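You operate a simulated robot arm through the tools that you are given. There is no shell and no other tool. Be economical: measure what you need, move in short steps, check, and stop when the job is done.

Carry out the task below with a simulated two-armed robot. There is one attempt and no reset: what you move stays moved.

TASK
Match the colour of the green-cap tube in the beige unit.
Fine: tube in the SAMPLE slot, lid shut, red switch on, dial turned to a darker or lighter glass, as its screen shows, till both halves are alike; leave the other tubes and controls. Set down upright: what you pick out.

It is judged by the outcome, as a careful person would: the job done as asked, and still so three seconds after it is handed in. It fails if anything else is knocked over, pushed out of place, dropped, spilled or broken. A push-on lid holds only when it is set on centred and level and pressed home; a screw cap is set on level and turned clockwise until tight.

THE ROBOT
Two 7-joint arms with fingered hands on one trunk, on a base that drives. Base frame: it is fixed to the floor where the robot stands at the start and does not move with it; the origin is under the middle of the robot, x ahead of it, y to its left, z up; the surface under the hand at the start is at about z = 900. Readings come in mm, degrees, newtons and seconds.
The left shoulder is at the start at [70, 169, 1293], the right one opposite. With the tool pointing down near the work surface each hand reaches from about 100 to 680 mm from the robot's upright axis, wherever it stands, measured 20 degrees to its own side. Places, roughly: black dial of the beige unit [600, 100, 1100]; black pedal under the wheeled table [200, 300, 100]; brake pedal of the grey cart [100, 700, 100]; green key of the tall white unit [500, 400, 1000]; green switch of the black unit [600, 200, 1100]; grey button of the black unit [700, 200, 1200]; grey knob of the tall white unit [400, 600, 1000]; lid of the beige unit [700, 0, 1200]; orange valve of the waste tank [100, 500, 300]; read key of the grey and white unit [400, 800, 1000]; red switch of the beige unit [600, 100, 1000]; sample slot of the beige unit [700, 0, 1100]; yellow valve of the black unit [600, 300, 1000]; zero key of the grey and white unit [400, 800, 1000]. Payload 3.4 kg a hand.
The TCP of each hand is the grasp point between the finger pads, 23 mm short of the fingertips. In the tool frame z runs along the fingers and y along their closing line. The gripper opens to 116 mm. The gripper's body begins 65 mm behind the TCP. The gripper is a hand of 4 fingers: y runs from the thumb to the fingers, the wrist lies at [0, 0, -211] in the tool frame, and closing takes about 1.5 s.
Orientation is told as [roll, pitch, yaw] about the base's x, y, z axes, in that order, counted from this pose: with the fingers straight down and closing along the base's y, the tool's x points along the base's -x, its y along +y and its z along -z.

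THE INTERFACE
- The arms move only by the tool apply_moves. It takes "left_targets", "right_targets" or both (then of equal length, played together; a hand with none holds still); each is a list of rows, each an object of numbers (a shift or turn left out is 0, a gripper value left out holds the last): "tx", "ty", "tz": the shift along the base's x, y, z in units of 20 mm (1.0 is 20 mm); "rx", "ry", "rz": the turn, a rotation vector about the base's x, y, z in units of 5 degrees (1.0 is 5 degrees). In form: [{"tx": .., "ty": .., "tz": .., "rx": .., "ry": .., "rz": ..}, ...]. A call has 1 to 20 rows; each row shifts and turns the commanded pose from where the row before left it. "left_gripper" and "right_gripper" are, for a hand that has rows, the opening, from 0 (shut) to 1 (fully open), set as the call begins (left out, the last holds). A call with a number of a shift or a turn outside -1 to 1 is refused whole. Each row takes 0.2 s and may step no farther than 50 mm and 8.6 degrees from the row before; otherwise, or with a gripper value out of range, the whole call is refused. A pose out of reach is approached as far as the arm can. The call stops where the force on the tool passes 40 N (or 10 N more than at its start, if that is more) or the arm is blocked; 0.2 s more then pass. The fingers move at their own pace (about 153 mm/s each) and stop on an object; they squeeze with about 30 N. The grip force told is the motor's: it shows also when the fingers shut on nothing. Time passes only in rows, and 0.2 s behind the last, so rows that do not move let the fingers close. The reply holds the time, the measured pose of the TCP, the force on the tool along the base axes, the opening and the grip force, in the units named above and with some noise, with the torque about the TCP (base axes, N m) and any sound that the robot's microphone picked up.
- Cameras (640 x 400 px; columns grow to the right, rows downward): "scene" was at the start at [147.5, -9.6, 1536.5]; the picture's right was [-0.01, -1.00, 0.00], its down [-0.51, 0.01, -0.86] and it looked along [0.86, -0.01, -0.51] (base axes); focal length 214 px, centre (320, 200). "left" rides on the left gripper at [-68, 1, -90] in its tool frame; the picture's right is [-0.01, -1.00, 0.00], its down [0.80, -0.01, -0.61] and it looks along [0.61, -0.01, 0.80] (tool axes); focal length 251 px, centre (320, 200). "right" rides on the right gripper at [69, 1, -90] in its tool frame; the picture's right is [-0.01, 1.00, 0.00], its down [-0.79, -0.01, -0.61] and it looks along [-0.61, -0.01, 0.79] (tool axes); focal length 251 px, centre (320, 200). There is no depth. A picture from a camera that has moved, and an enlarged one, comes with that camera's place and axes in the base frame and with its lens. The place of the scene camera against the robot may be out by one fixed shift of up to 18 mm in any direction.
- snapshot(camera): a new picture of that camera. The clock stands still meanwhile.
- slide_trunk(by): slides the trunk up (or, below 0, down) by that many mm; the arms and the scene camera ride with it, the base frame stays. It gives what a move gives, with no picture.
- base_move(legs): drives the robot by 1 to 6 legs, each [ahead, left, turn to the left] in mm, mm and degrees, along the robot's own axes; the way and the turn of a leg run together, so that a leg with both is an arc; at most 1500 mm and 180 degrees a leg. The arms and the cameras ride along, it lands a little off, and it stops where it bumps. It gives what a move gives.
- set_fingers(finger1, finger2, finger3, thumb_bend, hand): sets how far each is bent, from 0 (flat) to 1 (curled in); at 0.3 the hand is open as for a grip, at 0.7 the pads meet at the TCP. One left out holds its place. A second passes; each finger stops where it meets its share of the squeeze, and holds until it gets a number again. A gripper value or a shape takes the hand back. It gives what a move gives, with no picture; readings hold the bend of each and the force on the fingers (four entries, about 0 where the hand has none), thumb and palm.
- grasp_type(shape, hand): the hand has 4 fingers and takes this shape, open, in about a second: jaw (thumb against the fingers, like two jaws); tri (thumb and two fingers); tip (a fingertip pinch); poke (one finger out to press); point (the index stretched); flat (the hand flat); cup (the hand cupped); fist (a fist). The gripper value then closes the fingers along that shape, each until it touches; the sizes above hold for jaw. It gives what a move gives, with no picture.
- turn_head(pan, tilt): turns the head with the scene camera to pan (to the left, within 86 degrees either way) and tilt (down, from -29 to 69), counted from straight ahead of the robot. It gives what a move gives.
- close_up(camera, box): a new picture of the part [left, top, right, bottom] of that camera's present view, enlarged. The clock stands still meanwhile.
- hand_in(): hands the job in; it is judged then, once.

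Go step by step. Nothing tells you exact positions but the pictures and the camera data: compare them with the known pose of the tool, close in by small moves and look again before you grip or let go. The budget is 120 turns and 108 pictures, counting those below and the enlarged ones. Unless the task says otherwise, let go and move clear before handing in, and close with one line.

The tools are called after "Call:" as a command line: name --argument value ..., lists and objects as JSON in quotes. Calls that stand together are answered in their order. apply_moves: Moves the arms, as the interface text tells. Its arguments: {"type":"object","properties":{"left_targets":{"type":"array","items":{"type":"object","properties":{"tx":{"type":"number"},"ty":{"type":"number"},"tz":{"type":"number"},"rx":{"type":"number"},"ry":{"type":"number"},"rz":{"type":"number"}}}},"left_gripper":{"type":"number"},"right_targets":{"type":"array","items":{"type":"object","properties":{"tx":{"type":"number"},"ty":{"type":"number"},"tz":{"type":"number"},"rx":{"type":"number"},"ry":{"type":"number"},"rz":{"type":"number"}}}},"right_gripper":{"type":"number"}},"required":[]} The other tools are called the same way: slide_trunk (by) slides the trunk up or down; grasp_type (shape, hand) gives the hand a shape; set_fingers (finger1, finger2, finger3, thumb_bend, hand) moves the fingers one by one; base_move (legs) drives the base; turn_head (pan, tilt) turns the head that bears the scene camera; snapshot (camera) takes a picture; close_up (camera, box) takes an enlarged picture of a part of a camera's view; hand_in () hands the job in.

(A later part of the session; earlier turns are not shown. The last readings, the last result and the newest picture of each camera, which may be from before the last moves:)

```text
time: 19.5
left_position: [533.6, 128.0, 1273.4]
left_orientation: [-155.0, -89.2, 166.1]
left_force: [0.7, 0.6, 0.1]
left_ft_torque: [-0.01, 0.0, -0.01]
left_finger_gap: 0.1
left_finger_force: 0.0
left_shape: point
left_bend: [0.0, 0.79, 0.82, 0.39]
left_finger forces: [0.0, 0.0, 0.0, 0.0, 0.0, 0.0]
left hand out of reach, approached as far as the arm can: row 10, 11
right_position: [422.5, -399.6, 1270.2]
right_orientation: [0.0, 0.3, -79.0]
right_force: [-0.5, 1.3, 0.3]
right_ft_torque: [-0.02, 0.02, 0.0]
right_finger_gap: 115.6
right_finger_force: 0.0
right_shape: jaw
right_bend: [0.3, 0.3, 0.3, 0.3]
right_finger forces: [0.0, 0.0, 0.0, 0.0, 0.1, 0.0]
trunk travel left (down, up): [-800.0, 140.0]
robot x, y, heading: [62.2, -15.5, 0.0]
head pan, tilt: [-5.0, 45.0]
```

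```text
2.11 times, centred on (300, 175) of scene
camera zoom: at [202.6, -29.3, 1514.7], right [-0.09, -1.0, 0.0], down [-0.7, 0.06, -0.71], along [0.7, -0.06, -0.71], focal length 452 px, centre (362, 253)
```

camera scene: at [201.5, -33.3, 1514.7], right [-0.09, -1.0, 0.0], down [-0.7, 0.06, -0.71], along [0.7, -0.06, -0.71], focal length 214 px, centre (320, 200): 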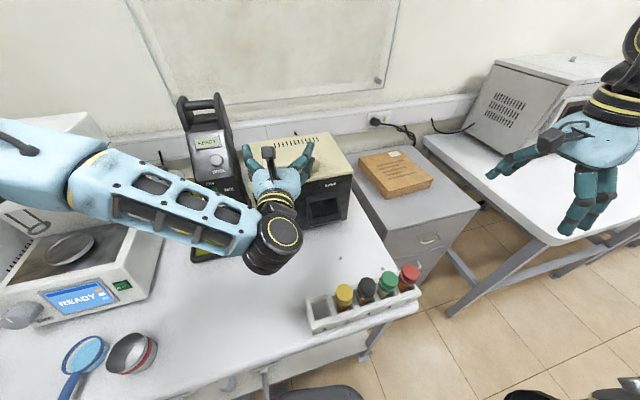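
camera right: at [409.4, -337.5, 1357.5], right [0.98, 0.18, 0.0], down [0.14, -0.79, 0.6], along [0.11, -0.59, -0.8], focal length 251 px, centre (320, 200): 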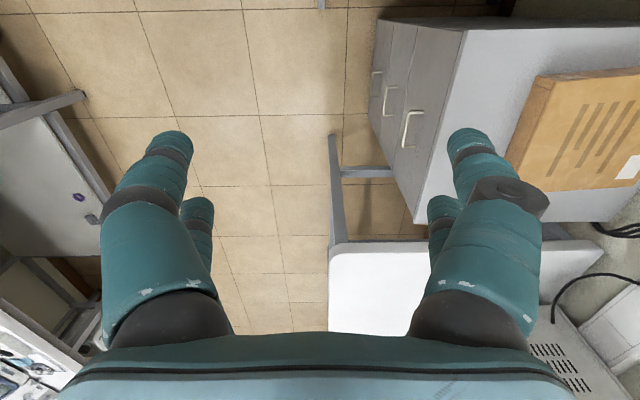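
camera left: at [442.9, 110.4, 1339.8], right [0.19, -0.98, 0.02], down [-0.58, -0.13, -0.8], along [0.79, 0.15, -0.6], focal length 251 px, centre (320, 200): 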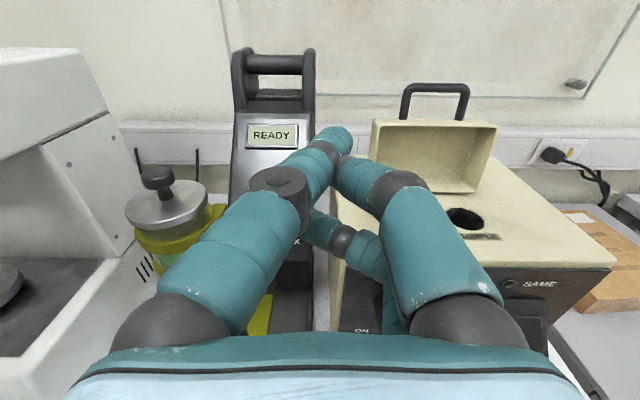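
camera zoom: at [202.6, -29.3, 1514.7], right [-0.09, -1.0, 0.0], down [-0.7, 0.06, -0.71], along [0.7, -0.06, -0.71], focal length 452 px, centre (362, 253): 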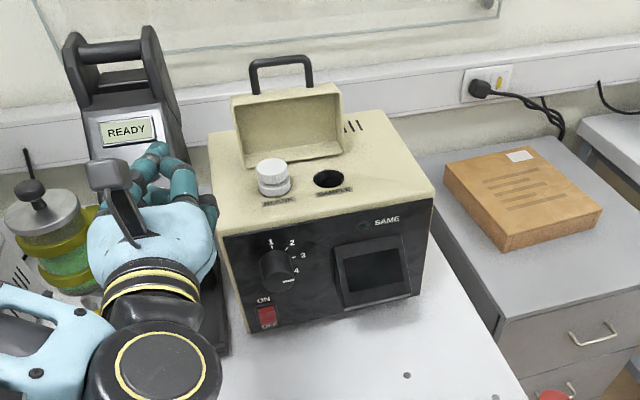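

The lid stays open; the SAMPLE hole is at about [725, -30, 1125], with the blank in the left well. I'll raise the trunk for reach and turn the right hand to the opposite yaw (+100°) over the rack.

Call:
slide_trunk --by 120

Call:
apply_moves --right_targets '[{"ty": 0.5, "rz": 1}, {"ty": 0.5, "rz": 1}, {"ty": 0.5, "rz": 1}, {"ty": 0.5, "rz": 1}, {"ty": 0.5, "rz": 1}, {"ty": 0.5, "rz": 1}, {"ty": 0.5, "rz": 1}, {"ty": 0.5, "rz": 1}, {"ty": 0.5, "rz": 1}, {"ty": 0.5, "rz": 1}, {"ty": 0.5, "rz": 1}, {"ty": 0.5, "rz": 1}, {"ty": 0.5, "rz": 1}, {"ty": 0.5, "rz": 1}, {"ty": 0.5, "rz": 1}, {"ty": 0.5, "rz": 1}, {"ty": 0.5, "rz": 1}, {"ty": 0.5, "rz": 1}, {"rz": 1}, {"rz": 1}]'

Call:
apply_moves --right_targets '[{"rz": 1}, {"rz": 1}, {"rz": 1}, {"rz": 1}, {"rz": 1}, {"rz": 1}, {"rz": 1}, {"rz": 1}, {"rz": 1}, {"rz": 1}, {"rz": 1}, {"rz": 1}, {"rz": 1}, {"rz": 1}, {"rz": 1}, {"rz": 1}]'

Call:
snapshot --camera "right"

Call:
snapshot --camera "scene"

```text
time: 21.0
left_position: [533.3, 127.4, 1393.0]
left_orientation: [-157.5, -89.2, 168.6]
left_force: [-0.2, -0.2, -0.2]
left_ft_torque: [-0.03, -0.01, 0.02]
left_finger_gap: 0.0
left_finger_force: 0.0
left_shape: point
left_bend: [0.0, 0.79, 0.82, 0.4]
left_finger forces: [0.1, 0.0, 0.1, 0.0, 0.0, 0.1]
right_position: [423.0, -402.3, 1389.0]
right_orientation: [0.1, 0.3, -79.0]
right_force: [0.6, 0.8, 0.0]
right_ft_torque: [0.01, 0.0, 0.01]
right_finger_gap: 115.8
right_finger_force: 0.1
right_shape: jaw
right_bend: [0.3, 0.3, 0.3, 0.3]
right_finger forces: [0.0, 0.0, 0.0, 0.0, 0.0, 0.0]
trunk travel left (down, up): [-920.0, 20.0]
robot x, y, heading: [68.4, -12.3, -0.1]
head pan, tilt: [-5.0, 45.0]
```

```text
time: 25.2
left_position: [533.1, 126.3, 1394.0]
left_orientation: [-157.8, -89.2, 168.8]
left_force: [-0.2, 0.0, 0.1]
left_ft_torque: [0.0, 0.0, -0.01]
left_finger_gap: 0.0
left_finger_force: 0.0
left_shape: point
left_bend: [0.0, 0.79, 0.82, 0.4]
left_finger forces: [0.0, 0.0, 0.0, 0.1, 0.1, 0.0]
right_position: [423.1, -220.4, 1388.7]
right_orientation: [0.0, 0.3, 21.1]
right_force: [0.1, -0.5, -0.1]
right_ft_torque: [0.02, 0.02, 0.0]
right_finger_gap: 116.0
right_finger_force: 0.1
right_shape: jaw
right_bend: [0.3, 0.3, 0.3, 0.3]
right_finger forces: [0.0, 0.0, 0.0, 0.0, 0.1, 0.0]
trunk travel left (down, up): [-920.0, 20.0]
robot x, y, heading: [64.8, -14.0, 0.1]
head pan, tilt: [-5.0, 45.0]
```

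```text
time: 28.6
left_position: [534.8, 126.6, 1393.9]
left_orientation: [-157.2, -89.2, 168.4]
left_force: [-0.3, 0.0, 0.3]
left_ft_torque: [0.0, 0.01, 0.0]
left_finger_gap: 0.0
left_finger_force: 0.1
left_shape: point
left_bend: [0.0, 0.79, 0.82, 0.4]
left_finger forces: [0.0, 0.1, 0.0, 0.0, 0.0, 0.1]
right_position: [422.9, -222.3, 1389.3]
right_orientation: [-0.1, 0.2, 101.0]
right_force: [0.2, 0.4, -0.1]
right_ft_torque: [-0.02, -0.03, -0.01]
right_finger_gap: 115.8
right_finger_force: 0.0
right_shape: jaw
right_bend: [0.3, 0.3, 0.3, 0.3]
right_finger forces: [0.0, 0.1, 0.0, 0.1, 0.1, 0.1]
trunk travel left (down, up): [-920.0, 20.0]
robot x, y, heading: [63.7, -15.0, 0.0]
head pan, tilt: [-5.0, 45.0]
```

```text
73 pictures are left
camera right: at [435.0, -288.1, 1478.2], right [-0.98, -0.18, 0.0], down [-0.15, 0.79, 0.6], along [-0.11, 0.59, -0.8], focal length 251 px, centre (320, 200)
```

right: 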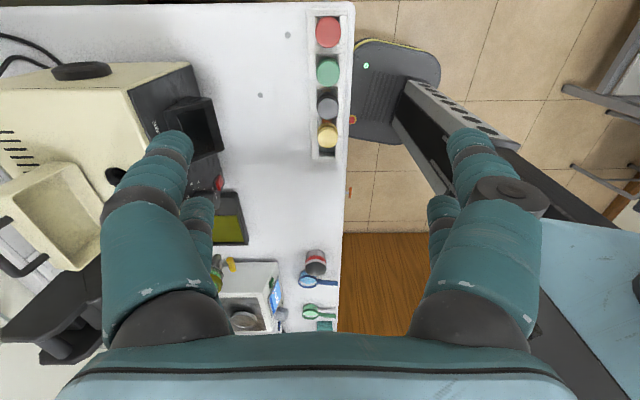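

```text
72 pictures are left
camera scene: at [202.7, -29.9, 1634.7], right [-0.09, -1.0, 0.0], down [-0.7, 0.06, -0.71], along [0.7, -0.06, -0.71], focal length 214 px, centre (320, 200)
```

scene: 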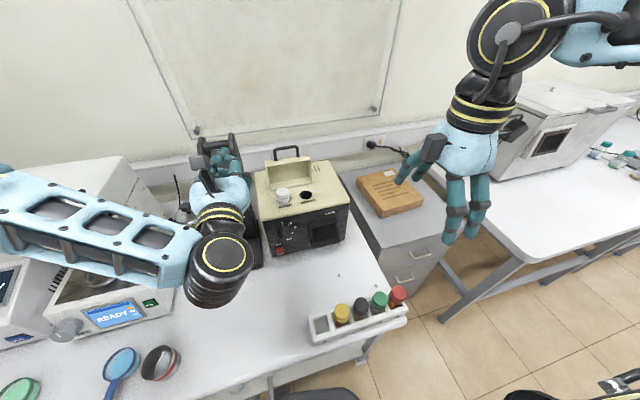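

Yaw +101° works and lines up with the row. Descend to z≈1200 centered on the green cap (≈[410, -212]) and re-measure.

Call:
apply_moves --right_targets '[{"tx": -0.07, "ty": 0.05, "tz": -0.95}, {"tx": -0.07, "ty": 0.05, "tz": -0.95}, {"tx": -0.07, "ty": 0.05, "tz": -0.95}, {"tx": -0.07, "ty": 0.05, "tz": -0.95}, {"tx": -0.07, "ty": 0.05, "tz": -0.95}, {"tx": -0.07, "ty": 0.05, "tz": -0.95}, {"tx": -0.07, "ty": 0.05, "tz": -0.95}, {"tx": -0.07, "ty": 0.05, "tz": -0.95}, {"tx": -0.07, "ty": 0.05, "tz": -0.95}, {"tx": -0.07, "ty": 0.05, "tz": -0.95}]'

Call:
snapshot --camera "right"

Call:
close_up --camera "scene" --box '[290, 220, 460, 350]'

```text
time: 30.8
left_position: [532.7, 128.6, 1392.8]
left_orientation: [-156.9, -89.2, 168.0]
left_force: [-0.4, 0.2, -0.5]
left_ft_torque: [-0.01, 0.0, -0.01]
left_finger_gap: 0.1
left_finger_force: 0.1
left_shape: point
left_bend: [0.0, 0.79, 0.82, 0.4]
left_finger forces: [0.1, 0.1, 0.1, 0.0, 0.0, 0.0]
right_position: [409.5, -210.6, 1198.8]
right_orientation: [0.0, 0.3, 100.9]
right_force: [-0.4, 0.0, -0.4]
right_ft_torque: [-0.06, -0.01, -0.04]
right_finger_gap: 115.9
right_finger_force: 0.0
right_shape: jaw
right_bend: [0.3, 0.3, 0.3, 0.3]
right_finger forces: [0.0, 0.0, 0.0, 0.1, 0.0, 0.1]
trunk travel left (down, up): [-920.0, 20.0]
robot x, y, heading: [63.6, -13.5, -0.1]
head pan, tilt: [-5.0, 45.0]
```

```text
71 pictures are left
camera right: at [421.6, -277.5, 1287.6], right [-0.98, -0.18, 0.0], down [-0.14, 0.78, 0.6], along [-0.11, 0.59, -0.8], focal length 251 px, centre (320, 200)
```

right: 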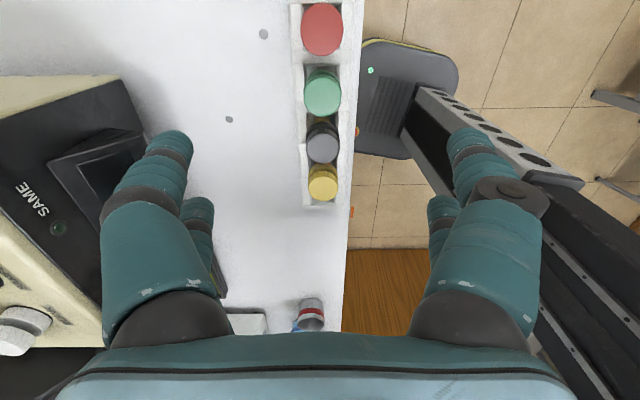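

```text
3.08 times, centred on (375, 285) of scene
camera zoom: at [203.3, -29.9, 1634.6], right [-0.09, -1.0, 0.0], down [-0.7, 0.06, -0.71], along [0.7, -0.06, -0.71], focal length 660 px, centre (151, -62)
```

zoom: 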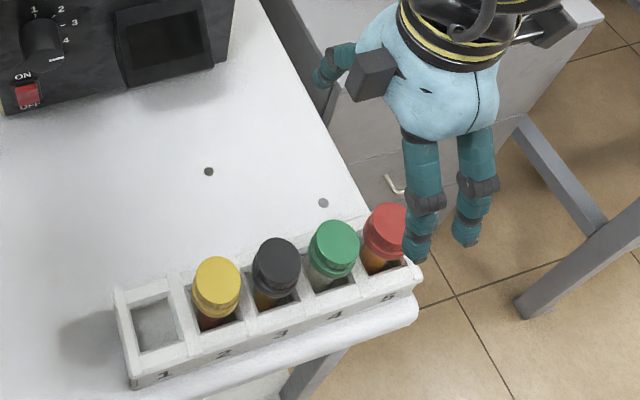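

Green cap top is near [405, -211, ~995]. Descend to z≈1090 and re-measure.

Call:
apply_moves --right_targets '[{"tx": -0.04, "tz": -0.9}, {"tx": -0.04, "tz": -0.9}, {"tx": -0.04, "tz": -0.9}, {"tx": -0.04, "tz": -0.9}, {"tx": -0.04, "tz": -0.9}, {"tx": -0.04, "tz": -0.9}]'

Call:
snapshot --camera "right"

Call:
close_up --camera "scene" --box '[290, 220, 460, 350]'

```text
time: 32.2
left_position: [533.2, 126.6, 1393.1]
left_orientation: [-157.3, -89.3, 168.4]
left_force: [0.9, -0.1, -0.1]
left_ft_torque: [0.02, 0.0, 0.04]
left_finger_gap: 0.0
left_finger_force: 0.0
left_shape: point
left_bend: [0.0, 0.79, 0.82, 0.4]
left_finger forces: [0.0, 0.0, 0.1, 0.1, 0.0, 0.0]
right_position: [405.5, -211.5, 1092.0]
right_orientation: [0.0, 0.3, 100.9]
right_force: [-0.3, 0.2, 0.2]
right_ft_torque: [-0.03, -0.01, 0.0]
right_finger_gap: 115.8
right_finger_force: 0.0
right_shape: jaw
right_bend: [0.3, 0.3, 0.3, 0.3]
right_finger forces: [0.0, 0.0, 0.0, 0.0, 0.0, 0.0]
trunk travel left (down, up): [-920.0, 20.0]
robot x, y, heading: [67.1, -14.5, -0.2]
head pan, tilt: [-5.0, 45.0]
```

```text
69 pictures are left
camera right: at [417.6, -277.8, 1180.5], right [-0.98, -0.18, 0.0], down [-0.14, 0.78, 0.6], along [-0.11, 0.59, -0.8], focal length 251 px, centre (320, 200)
```

right: 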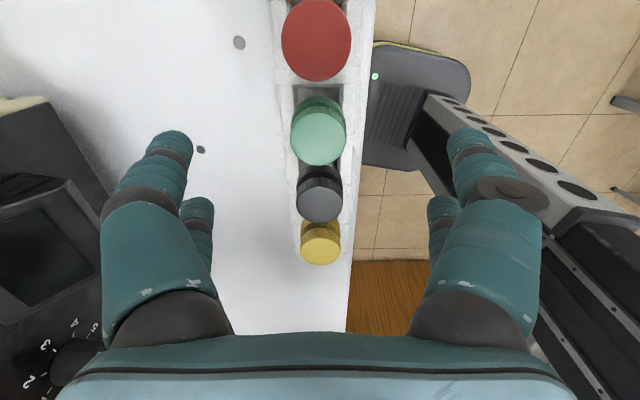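

```text
3.08 times, centred on (375, 285) of scene
camera zoom: at [203.3, -30.1, 1634.7], right [-0.09, -1.0, 0.0], down [-0.7, 0.06, -0.71], along [0.7, -0.06, -0.71], focal length 660 px, centre (151, -62)
```

zoom: 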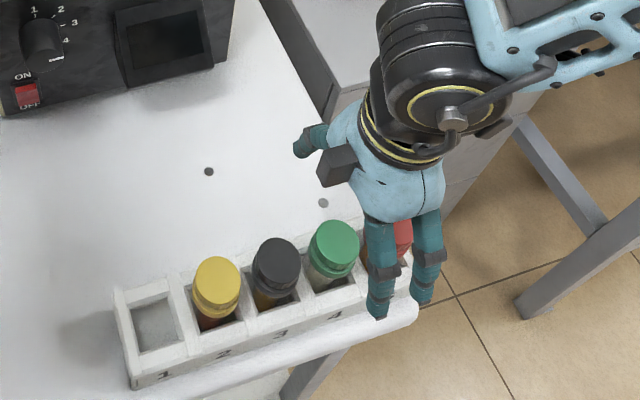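

Cap top ≈ [405, -206, 1010], diameter ≈39. Shift +5 mm in y and descend to TCP z≈1003 with open fingers, then check.

Call:
apply_moves --right_targets '[{"ty": 0.25, "tz": -0.9}, {"tz": -0.9}, {"tz": -0.9}, {"tz": -0.9}, {"tz": -0.9}]'

Call:
snapshot --camera "right"

Call:
close_up --camera "scene" --box '[290, 220, 460, 350]'

```text
time: 33.4
left_position: [532.7, 127.8, 1392.8]
left_orientation: [-158.1, -89.2, 169.3]
left_force: [0.4, 0.1, -0.4]
left_ft_torque: [0.0, 0.0, 0.02]
left_finger_gap: 0.0
left_finger_force: 0.0
left_shape: point
left_bend: [0.0, 0.79, 0.82, 0.4]
left_finger forces: [0.0, 0.0, 0.0, 0.0, 0.0, 0.0]
right_position: [401.2, -221.9, 1023.1]
right_orientation: [0.1, 0.4, 101.1]
right_force: [0.0, 0.3, 0.5]
right_ft_torque: [-0.01, -0.01, -0.02]
right_finger_gap: 115.9
right_finger_force: 0.1
right_shape: jaw
right_bend: [0.3, 0.3, 0.3, 0.3]
right_finger forces: [0.0, 0.0, 0.1, 0.0, 0.0, 0.0]
right hand out of reach, approached as far as the arm can: row 4, 5
trunk travel left (down, up): [-920.0, 20.0]
robot x, y, heading: [67.4, -14.5, 0.1]
head pan, tilt: [-5.0, 45.0]
```

```text
67 pictures are left
camera right: at [413.4, -287.8, 1111.5], right [-0.98, -0.18, 0.0], down [-0.14, 0.78, 0.6], along [-0.11, 0.59, -0.8], focal length 251 px, centre (320, 200)
```

right: 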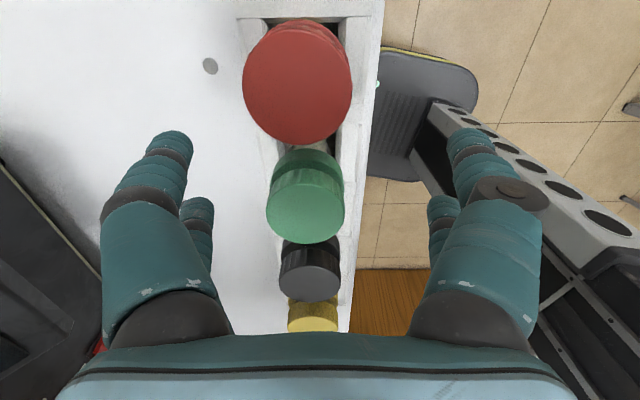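

```text
3.08 times, centred on (375, 285) of scene
camera zoom: at [202.6, -30.1, 1634.7], right [-0.09, -1.0, 0.0], down [-0.7, 0.06, -0.71], along [0.7, -0.06, -0.71], focal length 660 px, centre (151, -62)
```

zoom: 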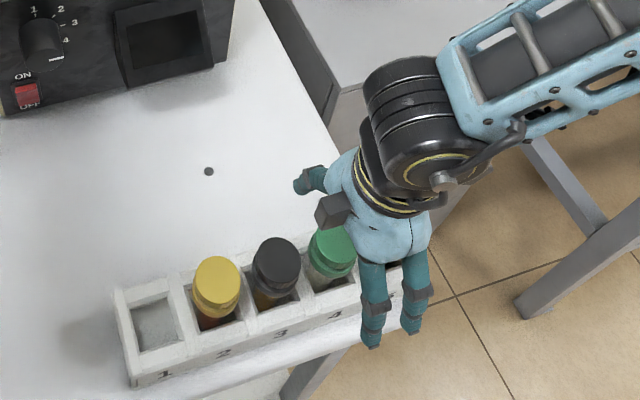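

The arm ran short with the trunk high. I'll raise the hand, lower the trunk 120 mm, and come down again.

Call:
apply_moves --right_targets '[{"tz": 1}, {"tz": 1}, {"tz": 1}, {"tz": 1}, {"tz": 1}, {"tz": 1}, {"tz": 1}, {"tz": 1}, {"tz": 1}, {"tz": 1}]'

Call:
slide_trunk --by -140

Call:
snapshot --camera "right"

```text
time: 35.6
left_position: [532.4, 127.1, 1394.6]
left_orientation: [-157.0, -89.1, 168.1]
left_force: [-1.4, 0.3, 0.9]
left_ft_torque: [-0.02, 0.01, -0.02]
left_finger_gap: 0.1
left_finger_force: 0.1
left_shape: point
left_bend: [0.0, 0.79, 0.82, 0.4]
left_finger forces: [0.0, 0.0, 0.0, 0.0, 0.0, 0.0]
right_position: [400.3, -222.8, 1222.7]
right_orientation: [0.0, 0.4, 100.9]
right_force: [-0.3, -0.3, -0.2]
right_ft_torque: [-0.02, -0.02, -0.05]
right_finger_gap: 115.9
right_finger_force: 0.1
right_shape: jaw
right_bend: [0.3, 0.3, 0.3, 0.3]
right_finger forces: [0.0, 0.0, 0.0, 0.1, 0.0, 0.1]
trunk travel left (down, up): [-920.0, 20.0]
robot x, y, heading: [63.7, -13.5, -0.3]
head pan, tilt: [-5.0, 45.0]
```

```text
time: 37.3
left_position: [533.3, 128.4, 1254.3]
left_orientation: [-157.0, -89.1, 168.1]
left_force: [-1.1, -0.6, 0.2]
left_ft_torque: [0.0, 0.04, 0.01]
left_finger_gap: 0.0
left_finger_force: 0.1
left_shape: point
left_bend: [0.0, 0.79, 0.82, 0.4]
left_finger forces: [0.1, 0.1, 0.0, 0.0, 0.0, 0.0]
right_position: [399.7, -221.5, 1083.3]
right_orientation: [0.0, 0.3, 101.0]
right_force: [0.2, 0.6, 0.2]
right_ft_torque: [0.01, -0.03, -0.02]
right_finger_gap: 116.0
right_finger_force: 0.1
right_shape: jaw
right_bend: [0.3, 0.3, 0.3, 0.3]
right_finger forces: [0.0, 0.0, 0.0, 0.0, 0.0, 0.0]
trunk travel left (down, up): [-780.0, 160.0]
robot x, y, heading: [64.6, -14.5, -0.2]
head pan, tilt: [-5.0, 45.0]
```

```text
65 pictures are left
camera right: at [412.3, -288.4, 1171.5], right [-0.98, -0.18, 0.0], down [-0.14, 0.79, 0.6], along [-0.11, 0.59, -0.8], focal length 251 px, centre (320, 200)
```

right: 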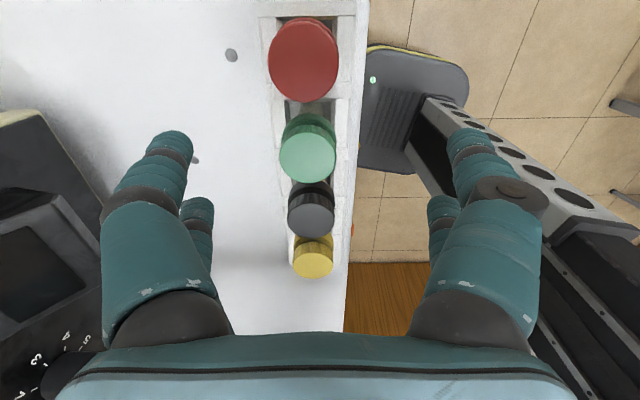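

Cap top confirmed at [405.5, -206.5, 1012]. Align above first, then descend to z≈1003.

Call:
apply_moves --right_targets '[{"tx": 0.3, "ty": 0.75}, {"tz": -0.8}, {"tz": -0.8}, {"tz": -0.8}, {"tz": -0.8}, {"tz": -0.8}]'

Call:
snapshot --camera "right"

Call:
close_up --camera "scene" --box '[310, 220, 450, 350]'

```text
time: 38.7
left_position: [532.7, 128.2, 1252.7]
left_orientation: [-158.1, -89.2, 169.4]
left_force: [0.4, -0.2, 0.0]
left_ft_torque: [0.01, 0.0, -0.01]
left_finger_gap: 0.2
left_finger_force: 0.1
left_shape: point
left_bend: [0.0, 0.79, 0.82, 0.4]
left_finger forces: [0.0, 0.0, 0.0, 0.0, 0.0, 0.0]
right_position: [406.9, -207.5, 1003.1]
right_orientation: [0.0, 0.4, 101.1]
right_force: [-0.1, 0.1, -0.1]
right_ft_torque: [-0.04, 0.02, -0.03]
right_finger_gap: 115.8
right_finger_force: 0.1
right_shape: jaw
right_bend: [0.3, 0.3, 0.3, 0.3]
right_finger forces: [0.0, 0.1, 0.0, 0.0, 0.0, 0.1]
trunk travel left (down, up): [-780.0, 160.0]
robot x, y, heading: [65.8, -14.6, 0.1]
head pan, tilt: [-5.0, 45.0]
```

```text
64 pictures are left
camera right: at [419.3, -273.4, 1091.7], right [-0.98, -0.18, 0.0], down [-0.14, 0.79, 0.6], along [-0.11, 0.59, -0.8], focal length 251 px, centre (320, 200)
```

right: 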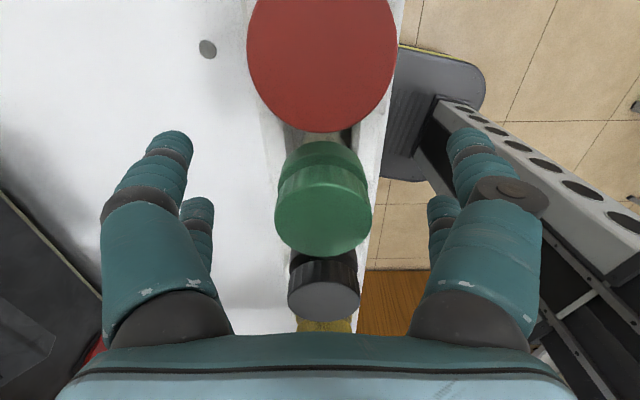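

```text
3.08 times, centred on (380, 285) of scene
camera zoom: at [203.2, -30.4, 1494.6], right [-0.09, -1.0, 0.0], down [-0.7, 0.06, -0.71], along [0.7, -0.06, -0.71], focal length 660 px, centre (135, -62)
```

zoom: 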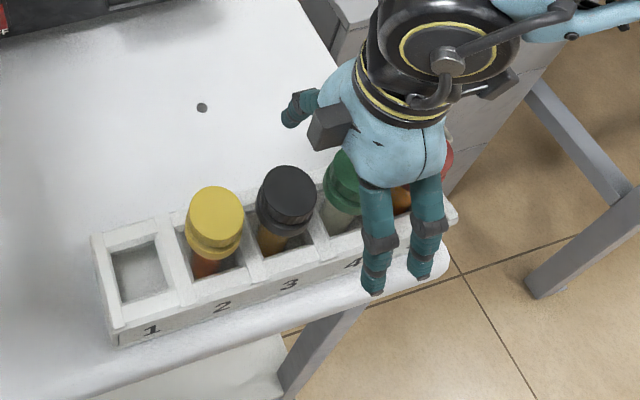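

Well centred. Close the hand on the cap.

Call:
apply_moves --right_targets '[{"tz": -0.2}, {}, {}, {}, {}, {}, {}, {}, {}, {}]' --right_gripper 0.15

Call:
snapshot --camera "right"

Call:
close_up --camera "scene" --box '[310, 220, 450, 350]'

```text
time: 40.9
left_position: [533.5, 128.1, 1253.0]
left_orientation: [-157.2, -89.2, 168.5]
left_force: [0.1, 0.9, 0.8]
left_ft_torque: [0.05, 0.01, 0.01]
left_finger_gap: 0.0
left_finger_force: 0.1
left_shape: point
left_bend: [0.0, 0.79, 0.82, 0.41]
left_finger forces: [0.1, 0.0, 0.1, 0.1, 0.0, 0.0]
right_position: [407.2, -206.0, 999.4]
right_orientation: [0.0, 0.4, 101.1]
right_force: [0.2, 0.2, -0.3]
right_ft_torque: [0.01, 0.02, -0.01]
right_finger_gap: 16.3
right_finger_force: 29.8
right_shape: jaw
right_bend: [0.74, 0.74, 0.73, 0.76]
right_finger forces: [25.2, 24.9, 24.5, 0.0, 24.1, 0.0]
trunk travel left (down, up): [-780.0, 160.0]
robot x, y, heading: [61.0, -14.7, -0.0]
head pan, tilt: [-5.0, 45.0]
```

```text
62 pictures are left
camera right: at [419.0, -273.1, 1088.0], right [-0.98, -0.18, 0.0], down [-0.14, 0.79, 0.6], along [-0.11, 0.59, -0.8], focal length 251 px, centre (320, 200)
```

right: 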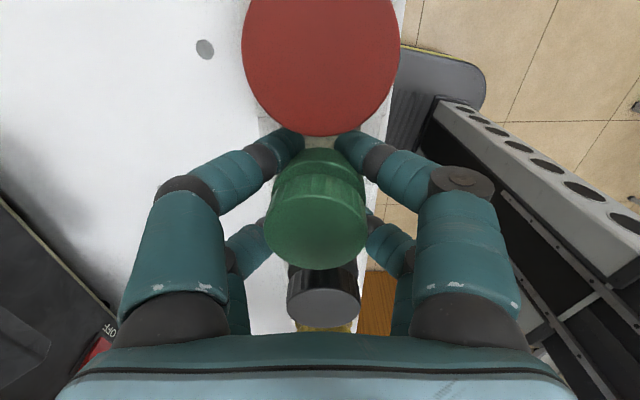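

```text
3.08 times, centred on (380, 285) of scene
camera zoom: at [202.7, -29.8, 1494.7], right [-0.09, -1.0, 0.0], down [-0.7, 0.06, -0.71], along [0.7, -0.06, -0.71], focal length 660 px, centre (135, -62)
```

zoom: 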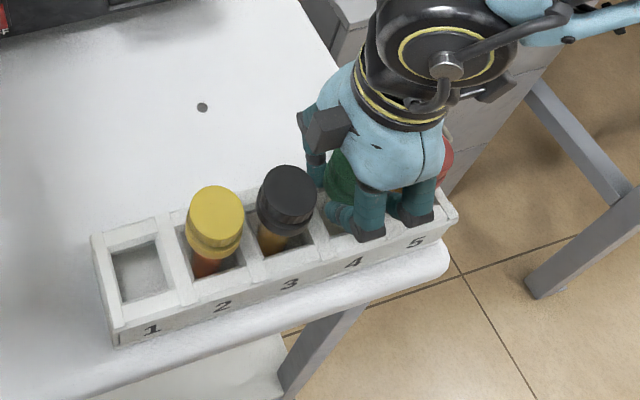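

Gripped firmly on all fingers. Lift straight up in small steps.

Call:
apply_moves --right_targets '[{"tz": 0.5}, {"tz": 0.5}, {"tz": 0.7}, {"tz": 0.9}, {"tz": 0.9}]'

Call:
snapshot --camera "right"

Call:
close_up --camera "scene" --box '[300, 180, 460, 350]'

```text
time: 42.1
left_position: [532.2, 127.9, 1253.1]
left_orientation: [-157.4, -89.0, 168.6]
left_force: [0.2, -0.4, 0.9]
left_ft_torque: [-0.02, -0.03, 0.02]
left_finger_gap: 0.0
left_finger_force: 0.0
left_shape: point
left_bend: [0.0, 0.79, 0.82, 0.4]
left_finger forces: [0.0, 0.1, 0.0, 0.1, 0.1, 0.0]
right_position: [407.8, -206.7, 1068.5]
right_orientation: [0.0, 0.3, 101.0]
right_force: [0.0, 0.0, -0.2]
right_ft_torque: [-0.01, -0.01, 0.0]
right_finger_gap: 16.2
right_finger_force: 29.7
right_shape: jaw
right_bend: [0.74, 0.74, 0.73, 0.76]
right_finger forces: [25.3, 24.7, 26.3, 0.0, 25.7, 0.1]
trunk travel left (down, up): [-780.0, 160.0]
robot x, y, heading: [68.1, -10.7, 0.1]
head pan, tilt: [-5.0, 45.0]
```

```text
60 pictures are left
camera right: at [419.2, -273.2, 1157.7], right [-0.98, -0.18, 0.0], down [-0.14, 0.79, 0.6], along [-0.11, 0.59, -0.8], focal length 251 px, centre (320, 200)
```

right: 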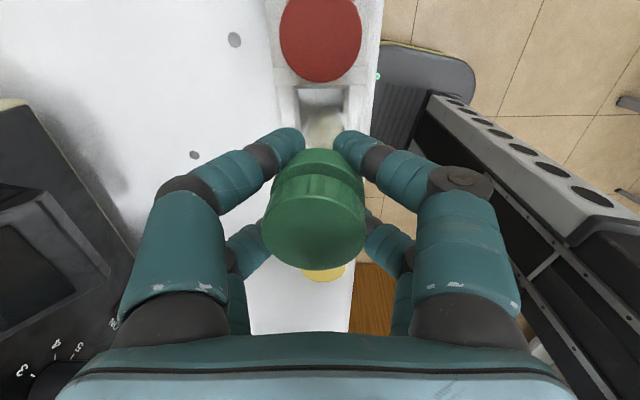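

```text
2.35 times, centred on (380, 265) of scene
camera zoom: at [202.0, -29.8, 1494.7], right [-0.09, -1.0, 0.0], down [-0.7, 0.06, -0.71], along [0.7, -0.06, -0.71], focal length 505 px, centre (179, 47)
```

zoom: 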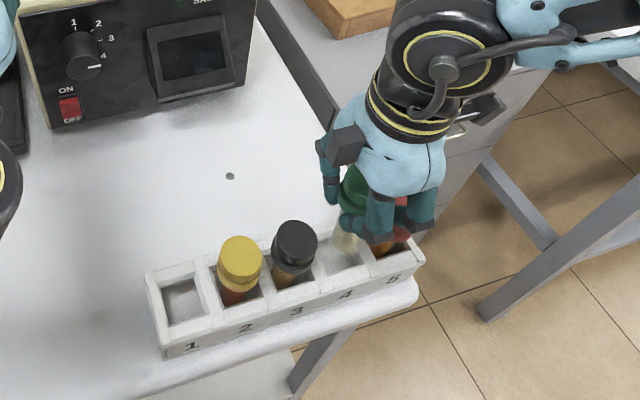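

Tube is coming out. Raise well clear and yaw back to ~11° so the hand's slim side faces the open lid.

Call:
apply_moves --right_targets '[{"tz": 1}, {"tz": 1}, {"tz": 1}, {"tz": 1}, {"tz": 1, "rz": -1}, {"tz": 1, "rz": -1}, {"tz": 1, "rz": -1}, {"tz": 1, "rz": -1}, {"tz": 1, "rz": -1}, {"tz": 1, "rz": -1}, {"rz": -1, "tx": 0.5}, {"rz": -1, "tx": 0.5}, {"rz": -1, "tx": 0.5}, {"rz": -1, "tx": 0.5}, {"rz": -1, "tx": 0.5}, {"rz": -1, "tx": 0.5}, {"rz": -1, "tx": 0.5}, {"rz": -1, "tx": 0.5}]'

Call:
apply_moves --right_targets '[{"rz": -1, "tx": 0.5, "ty": 0.5}, {"rz": -1, "tx": 0.5, "ty": 0.5}, {"rz": -1, "tx": 0.5, "ty": 0.5}, {"rz": -1, "tx": 0.5, "ty": 0.5}]'

Call:
snapshot --camera "right"

Call:
snapshot --camera "scene"

```text
time: 45.9
left_position: [533.4, 128.8, 1253.0]
left_orientation: [-156.7, -89.2, 167.9]
left_force: [-0.8, 0.1, 0.2]
left_ft_torque: [0.02, -0.02, 0.01]
left_finger_gap: 0.0
left_finger_force: 0.1
left_shape: point
left_bend: [0.0, 0.79, 0.82, 0.4]
left_finger forces: [0.0, 0.1, 0.0, 0.1, 0.0, 0.0]
right_position: [487.0, -206.7, 1269.9]
right_orientation: [0.2, 0.3, 31.0]
right_force: [0.2, 0.0, -1.7]
right_ft_torque: [0.0, -0.01, 0.0]
right_finger_gap: 14.6
right_finger_force: 29.9
right_shape: jaw
right_bend: [0.76, 0.76, 0.73, 0.77]
right_finger forces: [30.2, 30.9, 29.9, 0.0, 29.6, 0.0]
trunk travel left (down, up): [-780.0, 160.0]
robot x, y, heading: [65.9, -15.6, -0.2]
head pan, tilt: [-5.0, 45.0]
```

```text
time: 46.9
left_position: [534.2, 127.8, 1251.8]
left_orientation: [-155.4, -89.2, 166.6]
left_force: [0.9, 0.2, 0.1]
left_ft_torque: [0.01, 0.01, -0.01]
left_finger_gap: 0.2
left_finger_force: 0.1
left_shape: point
left_bend: [0.0, 0.79, 0.82, 0.4]
left_finger forces: [0.1, 0.1, 0.0, 0.0, 0.0, 0.0]
right_position: [528.2, -166.6, 1268.8]
right_orientation: [0.2, 0.4, 10.8]
right_force: [0.5, 0.6, -1.4]
right_ft_torque: [0.03, -0.01, 0.03]
right_finger_gap: 14.4
right_finger_force: 29.8
right_shape: jaw
right_bend: [0.76, 0.76, 0.73, 0.77]
right_finger forces: [33.4, 34.1, 29.5, 0.0, 29.3, 0.1]
trunk travel left (down, up): [-780.0, 160.0]
robot x, y, heading: [64.9, -13.9, -0.3]
head pan, tilt: [-5.0, 45.0]
```

```text
58 pictures are left
camera right: at [460.9, -178.6, 1357.5], right [-0.18, 0.98, 0.0], down [0.79, 0.14, 0.6], along [0.59, 0.11, -0.8], focal length 251 px, centre (320, 200)
```

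right: 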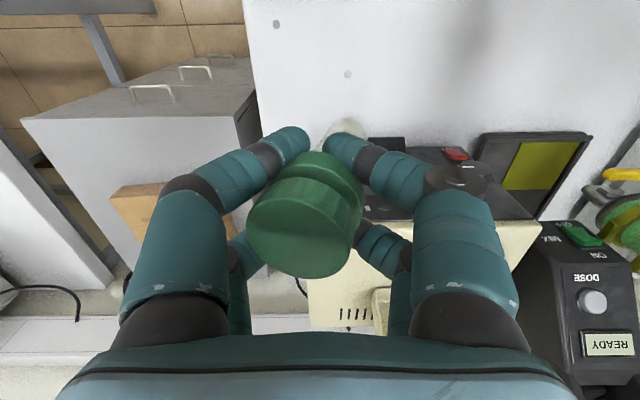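

```text
57 pictures are left
camera scene: at [204.1, -29.6, 1494.5], right [-0.09, -1.0, 0.0], down [-0.71, 0.06, -0.71], along [0.7, -0.06, -0.71], focal length 214 px, centre (320, 200)
```

scene: 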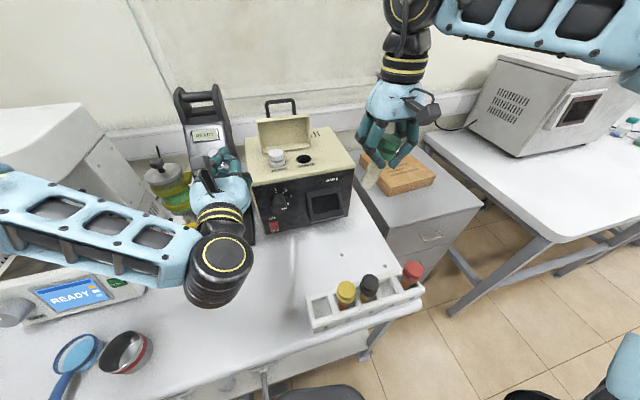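

The tube seems tilted in the grasp. Zoom to measure.

Call:
close_up --camera "right" --box '[220, 80, 440, 300]'

Call:
close_up --camera "scene" --box '[330, 70, 450, 220]'

Call:
close_up --camera "left" --box '[320, 0, 640, 200]'

```text
1.82 times, centred on (330, 190) of right
camera zoom: at [460.9, -178.6, 1357.5], right [-0.18, 0.98, 0.0], down [0.79, 0.14, 0.6], along [0.59, 0.11, -0.8], focal length 457 px, centre (302, 218)
```

zoom: 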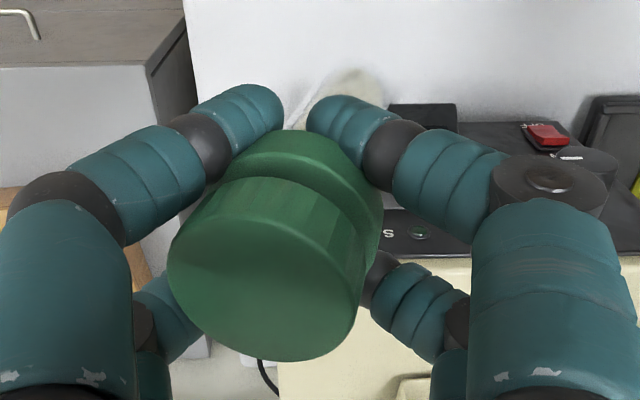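

```text
2.67 times, centred on (390, 145) of scene
camera zoom: at [204.1, -29.6, 1494.5], right [-0.09, -1.0, 0.0], down [-0.71, 0.06, -0.71], along [0.7, -0.06, -0.71], focal length 572 px, centre (133, 347)
```

zoom: 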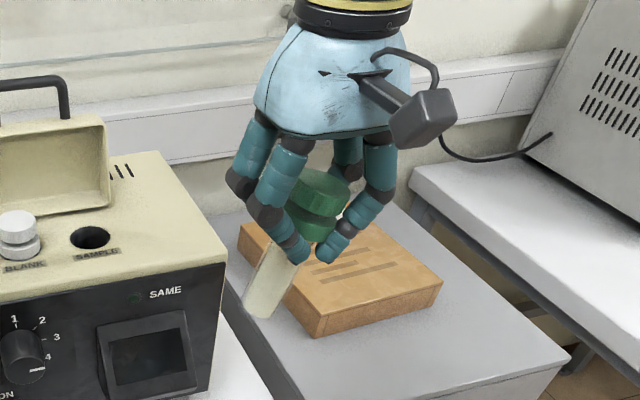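

```text
2.00 times, centred on (480, 100) of left
camera zoom: at [444.5, 109.9, 1319.6], right [0.19, -0.98, 0.01], down [-0.58, -0.13, -0.8], along [0.79, 0.15, -0.6], focal length 503 px, centre (0, 400)
```

zoom: 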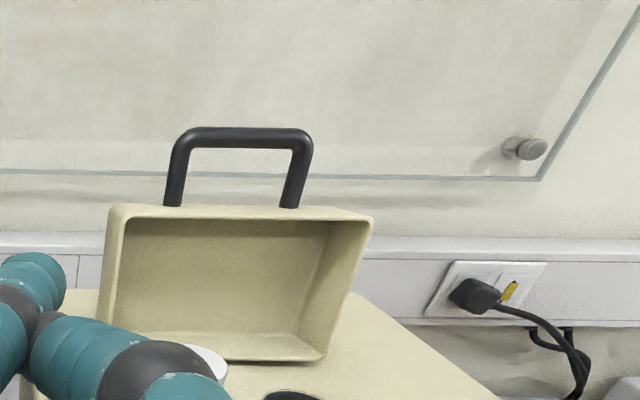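

The tube leans ~15° toward +y in the hand. I'll roll the hand by −15° to bring the tube upright, and check.

Call:
apply_moves --right_targets '[{"rx": -0.98, "ry": -0.19}, {"rx": -0.98, "ry": -0.19}, {"rx": -0.98, "ry": -0.19}]'

Call:
close_up --camera "right" --box '[220, 80, 440, 300]'

Call:
close_up --camera "scene" --box '[330, 70, 450, 220]'

```text
time: 47.7
left_position: [532.5, 127.5, 1252.8]
left_orientation: [-157.9, -89.1, 169.0]
left_force: [-0.5, 0.1, 0.4]
left_ft_torque: [0.02, 0.0, 0.01]
left_finger_gap: 0.0
left_finger_force: 0.1
left_shape: point
left_bend: [0.0, 0.79, 0.82, 0.4]
left_finger forces: [0.1, 0.0, 0.1, 0.1, 0.0, 0.1]
right_position: [516.5, -182.3, 1266.2]
right_orientation: [-15.0, 0.1, 10.9]
right_force: [-1.0, 0.2, 0.4]
right_ft_torque: [0.0, -0.01, -0.03]
right_finger_gap: 14.2
right_finger_force: 29.7
right_shape: jaw
right_bend: [0.76, 0.76, 0.74, 0.77]
right_finger forces: [36.0, 36.6, 29.4, 0.0, 29.3, 0.0]
right hand out of reach, approached as far as the arm can: row 2, 3
trunk travel left (down, up): [-780.0, 160.0]
robot x, y, heading: [63.2, -11.7, -0.1]
head pan, tilt: [-5.0, 45.0]
```

```text
1.82 times, centred on (330, 190) of right
camera zoom: at [443.5, -170.8, 1351.0], right [-0.17, 0.95, -0.26], down [0.75, 0.3, 0.59], along [0.63, -0.09, -0.77], focal length 457 px, centre (302, 218)
```

zoom: 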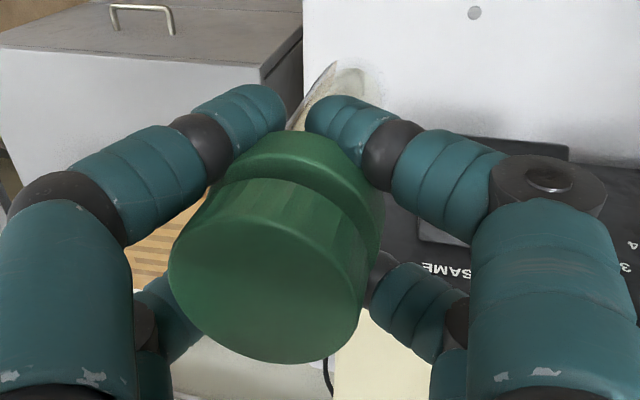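

```text
2.67 times, centred on (390, 145) of scene
camera zoom: at [200.8, -29.8, 1494.9], right [-0.09, -1.0, 0.0], down [-0.7, 0.06, -0.71], along [0.71, -0.06, -0.71], focal length 572 px, centre (133, 347)
```

zoom: 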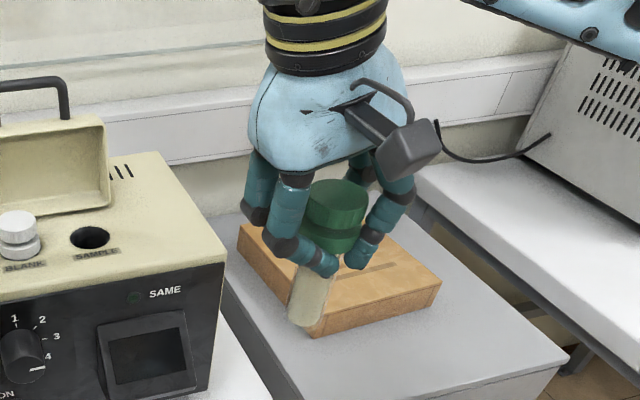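

Now upright sideways, but the bottom still leans ~9° toward −x. Raise the trunk for reach and pitch the hand to correct this while moving forward.

Call:
slide_trunk --by 120

Call:
apply_moves --right_targets '[{"ry": -0.9, "rx": -0.1, "tx": 0.6, "ty": 0.6, "tz": -0.5}, {"ry": -0.9, "rx": -0.2, "tx": 0.6, "ty": 0.6, "tz": -0.5}, {"tx": 0.8, "ty": 0.6, "tz": -0.5}, {"tx": 0.8, "ty": 0.6, "tz": -0.5}, {"tx": 0.8, "ty": 0.6, "tz": -0.5}]'

Call:
close_up --camera "right" --box '[220, 80, 440, 300]'

Call:
snapshot --camera "scene"

```text
time: 49.2
left_position: [533.9, 126.7, 1373.0]
left_orientation: [-156.9, -89.3, 168.1]
left_force: [0.4, -0.5, -0.1]
left_ft_torque: [-0.03, -0.02, -0.03]
left_finger_gap: 0.0
left_finger_force: 0.1
left_shape: point
left_bend: [0.0, 0.79, 0.82, 0.4]
left_finger forces: [0.0, 0.0, 0.0, 0.0, 0.0, 0.1]
right_position: [515.8, -181.2, 1384.5]
right_orientation: [-14.8, 0.3, 10.8]
right_force: [1.2, 0.6, -0.8]
right_ft_torque: [-0.01, -0.02, 0.0]
right_finger_gap: 13.9
right_finger_force: 29.9
right_shape: jaw
right_bend: [0.76, 0.76, 0.74, 0.77]
right_finger forces: [36.2, 36.8, 29.4, 0.0, 29.2, 0.0]
trunk travel left (down, up): [-900.0, 40.0]
robot x, y, heading: [60.6, -12.8, 0.2]
head pan, tilt: [-5.0, 45.0]
```

```text
time: 50.4
left_position: [532.4, 127.3, 1373.0]
left_orientation: [-157.4, -89.1, 168.5]
left_force: [-0.3, -0.8, 0.3]
left_ft_torque: [0.0, -0.02, 0.01]
left_finger_gap: 0.0
left_finger_force: 0.0
left_shape: point
left_bend: [0.0, 0.79, 0.82, 0.4]
left_finger forces: [0.1, 0.1, 0.0, 0.0, 0.0, 0.0]
right_position: [549.5, -178.9, 1359.9]
right_orientation: [-18.0, -8.4, 11.1]
right_force: [0.2, 0.5, -0.8]
right_ft_torque: [0.0, -0.01, 0.02]
right_finger_gap: 13.9
right_finger_force: 28.9
right_shape: jaw
right_bend: [0.76, 0.76, 0.74, 0.78]
right_finger forces: [40.3, 41.9, 29.6, 0.0, 29.7, 0.0]
right hand out of reach, approached as far as the arm can: row 1, 2, 3, 4, 5
trunk travel left (down, up): [-900.0, 40.0]
robot x, y, heading: [64.4, -13.6, 0.1]
head pan, tilt: [-5.0, 45.0]
```

```text
1.82 times, centred on (330, 190) of right
camera zoom: at [464.4, -165.3, 1433.5], right [-0.13, 0.94, -0.3], down [0.65, 0.31, 0.69], along [0.74, -0.11, -0.66], focal length 457 px, centre (302, 218)
```

zoom: 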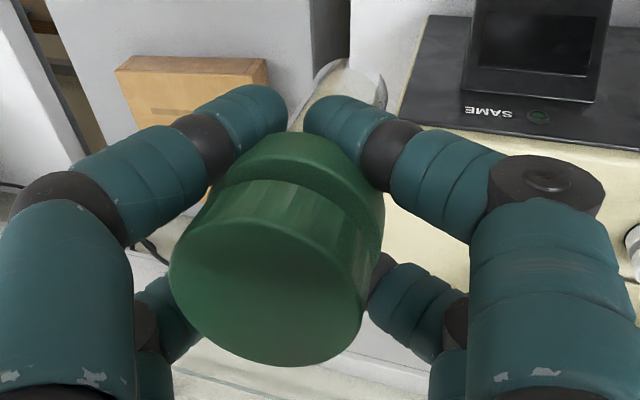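

```text
50 pictures are left
camera scene: at [202.6, -29.9, 1614.7], right [-0.09, -1.0, 0.0], down [-0.7, 0.06, -0.71], along [0.7, -0.06, -0.71], focal length 214 px, centre (320, 200)
```

scene: 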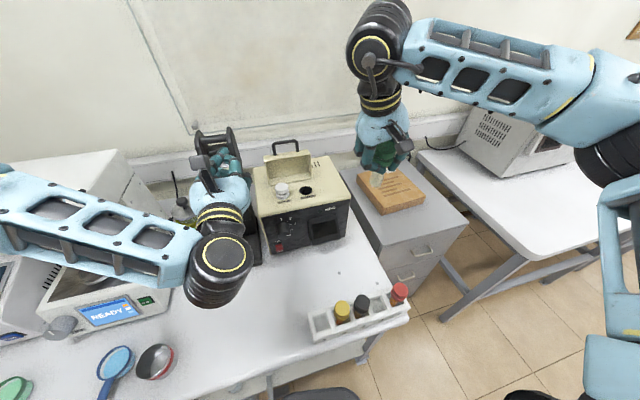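

The tube is now vertical, but the roll limits reach. Rotating the whole hand about vertical by +40° turns the lean toward the robot, which should free the arm.

Call:
apply_moves --right_targets '[{"rz": 1}, {"rz": 1}, {"rz": 1}, {"rz": 1}, {"rz": 1, "tx": 0.5, "ty": 0.5}, {"rz": 1, "tx": 0.5, "ty": 0.5}, {"rz": 1, "tx": 0.5, "ty": 0.5}, {"rz": 1, "tx": 0.5, "ty": 0.5}, {"tx": 0.8, "ty": 0.6}, {"tx": 0.8, "ty": 0.6}, {"tx": 0.8, "ty": 0.6}]'

Call:
close_up --camera "right" --box '[160, 50, 480, 300]'

Call:
snapshot --camera "scene"

```text
time: 52.8
left_position: [532.9, 128.3, 1373.2]
left_orientation: [-157.1, -89.2, 168.3]
left_force: [0.0, -0.7, -0.8]
left_ft_torque: [-0.02, 0.01, 0.02]
left_finger_gap: 0.0
left_finger_force: 0.1
left_shape: point
left_bend: [0.0, 0.79, 0.82, 0.41]
left_finger forces: [0.1, 0.0, 0.0, 0.1, 0.1, 0.1]
right_position: [588.8, -146.0, 1364.3]
right_orientation: [-18.1, -8.2, 51.2]
right_force: [0.4, 0.2, -1.1]
right_ft_torque: [0.01, 0.02, -0.01]
right_finger_gap: 13.8
right_finger_force: 30.2
right_shape: jaw
right_bend: [0.76, 0.76, 0.74, 0.78]
right_finger forces: [46.6, 48.6, 28.8, 0.1, 29.0, 0.0]
right hand out of reach, approached as far as the arm can: row 8, 9, 10, 11
trunk travel left (down, up): [-900.0, 40.0]
robot x, y, heading: [64.9, -16.3, -0.0]
head pan, tilt: [-5.0, 45.0]
```

```text
1.60 times, centred on (320, 175) of right
camera zoom: at [516.5, -190.2, 1436.0], right [-0.71, 0.64, -0.31], down [0.3, 0.66, 0.69], along [0.64, 0.4, -0.66], focal length 402 px, centre (320, 240)
```

zoom: 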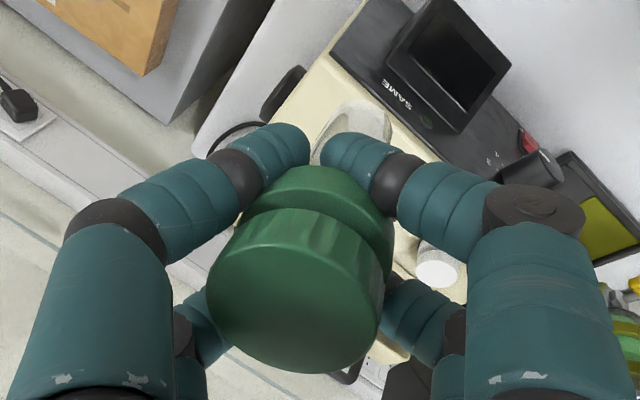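

```text
48 pictures are left
camera scene: at [203.1, -29.9, 1614.6], right [-0.09, -1.0, 0.0], down [-0.7, 0.06, -0.71], along [0.7, -0.06, -0.71], focal length 214 px, centre (320, 200)
```

scene: 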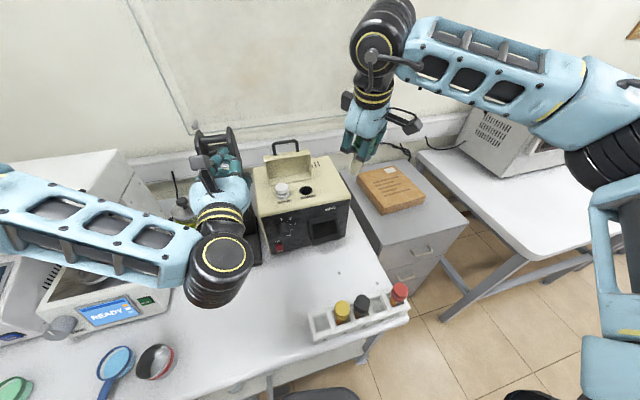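

Still limited at this height. Try lower (the tube bottom stays above the unit) and then forward.

Call:
apply_moves --right_targets '[{"tz": -0.9}, {"tz": -0.9}, {"tz": -0.9}, {"tz": -0.9}, {"tx": 0.9, "tz": -0.3}, {"tx": 0.9}, {"tx": 0.9}, {"ty": 0.9}, {"ty": 0.9}]'

```text
time: 54.8
left_position: [531.7, 128.1, 1373.5]
left_orientation: [-156.1, -89.2, 167.4]
left_force: [-0.4, 0.3, 0.0]
left_ft_torque: [-0.02, 0.0, 0.02]
left_finger_gap: 0.2
left_finger_force: 0.0
left_shape: point
left_bend: [0.0, 0.79, 0.82, 0.4]
left_finger forces: [0.0, 0.0, 0.1, 0.0, 0.0, 0.0]
right_position: [611.5, -151.2, 1283.4]
right_orientation: [-18.1, -8.4, 51.3]
right_force: [0.2, 0.2, 0.3]
right_ft_torque: [0.02, 0.04, 0.03]
right_finger_gap: 13.3
right_finger_force: 30.2
right_shape: jaw
right_bend: [0.76, 0.76, 0.74, 0.79]
right_finger forces: [47.3, 50.3, 28.7, 0.0, 28.6, 0.0]
right hand out of reach, approached as far as the arm can: row 6, 7, 8, 9
trunk travel left (down, up): [-900.0, 40.0]
robot x, y, heading: [63.9, -14.1, 0.1]
head pan, tilt: [-5.0, 45.0]
```

The arm is limited across its body; the natural fix is to drive the base left so the slot lies in front of the right shoulder. All held parts are above obstacles.

Call:
base_move --legs '[[0, 150, 0]]'

Call:
snapshot --camera "scene"

```text
time: 56.3
left_position: [436.2, 306.0, 1370.1]
left_orientation: [116.7, -89.1, -95.3]
left_force: [0.6, -1.8, -0.1]
left_ft_torque: [0.01, -0.03, 0.12]
left_finger_gap: 0.3
left_finger_force: 0.1
left_shape: point
left_bend: [0.0, 0.79, 0.82, 0.4]
left_finger forces: [0.0, 0.0, 0.0, 0.0, 0.0, 0.0]
right_position: [563.1, 47.6, 1275.6]
right_orientation: [-16.9, -8.8, 61.1]
right_force: [1.5, -1.0, -1.8]
right_ft_torque: [0.08, 0.1, 0.0]
right_finger_gap: 13.2
right_finger_force: 29.8
right_shape: jaw
right_bend: [0.76, 0.76, 0.74, 0.79]
right_finger forces: [47.2, 50.5, 28.8, 0.0, 28.7, 0.0]
trunk travel left (down, up): [-900.0, 40.0]
robot x, y, heading: [-16.4, 105.1, 10.1]
head pan, tilt: [-5.0, 45.0]
stopped in leg 1: the robot was blocked; the commanded pose is now the measured one
```

```text
47 pictures are left
camera scene: at [140.2, 87.8, 1612.7], right [0.09, -1.0, -0.02], down [-0.71, -0.05, -0.7], along [0.69, 0.07, -0.72], focal length 214 px, centre (320, 200)
```

scene: 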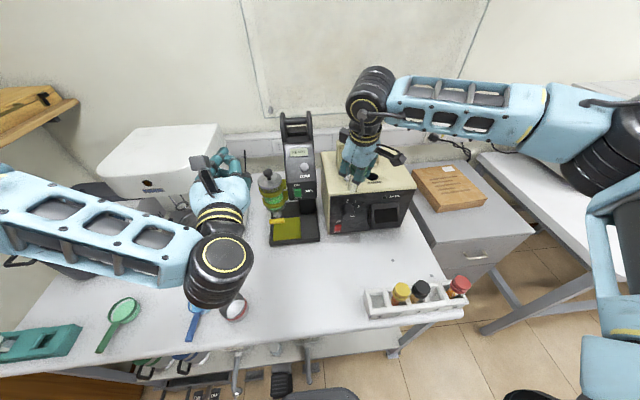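

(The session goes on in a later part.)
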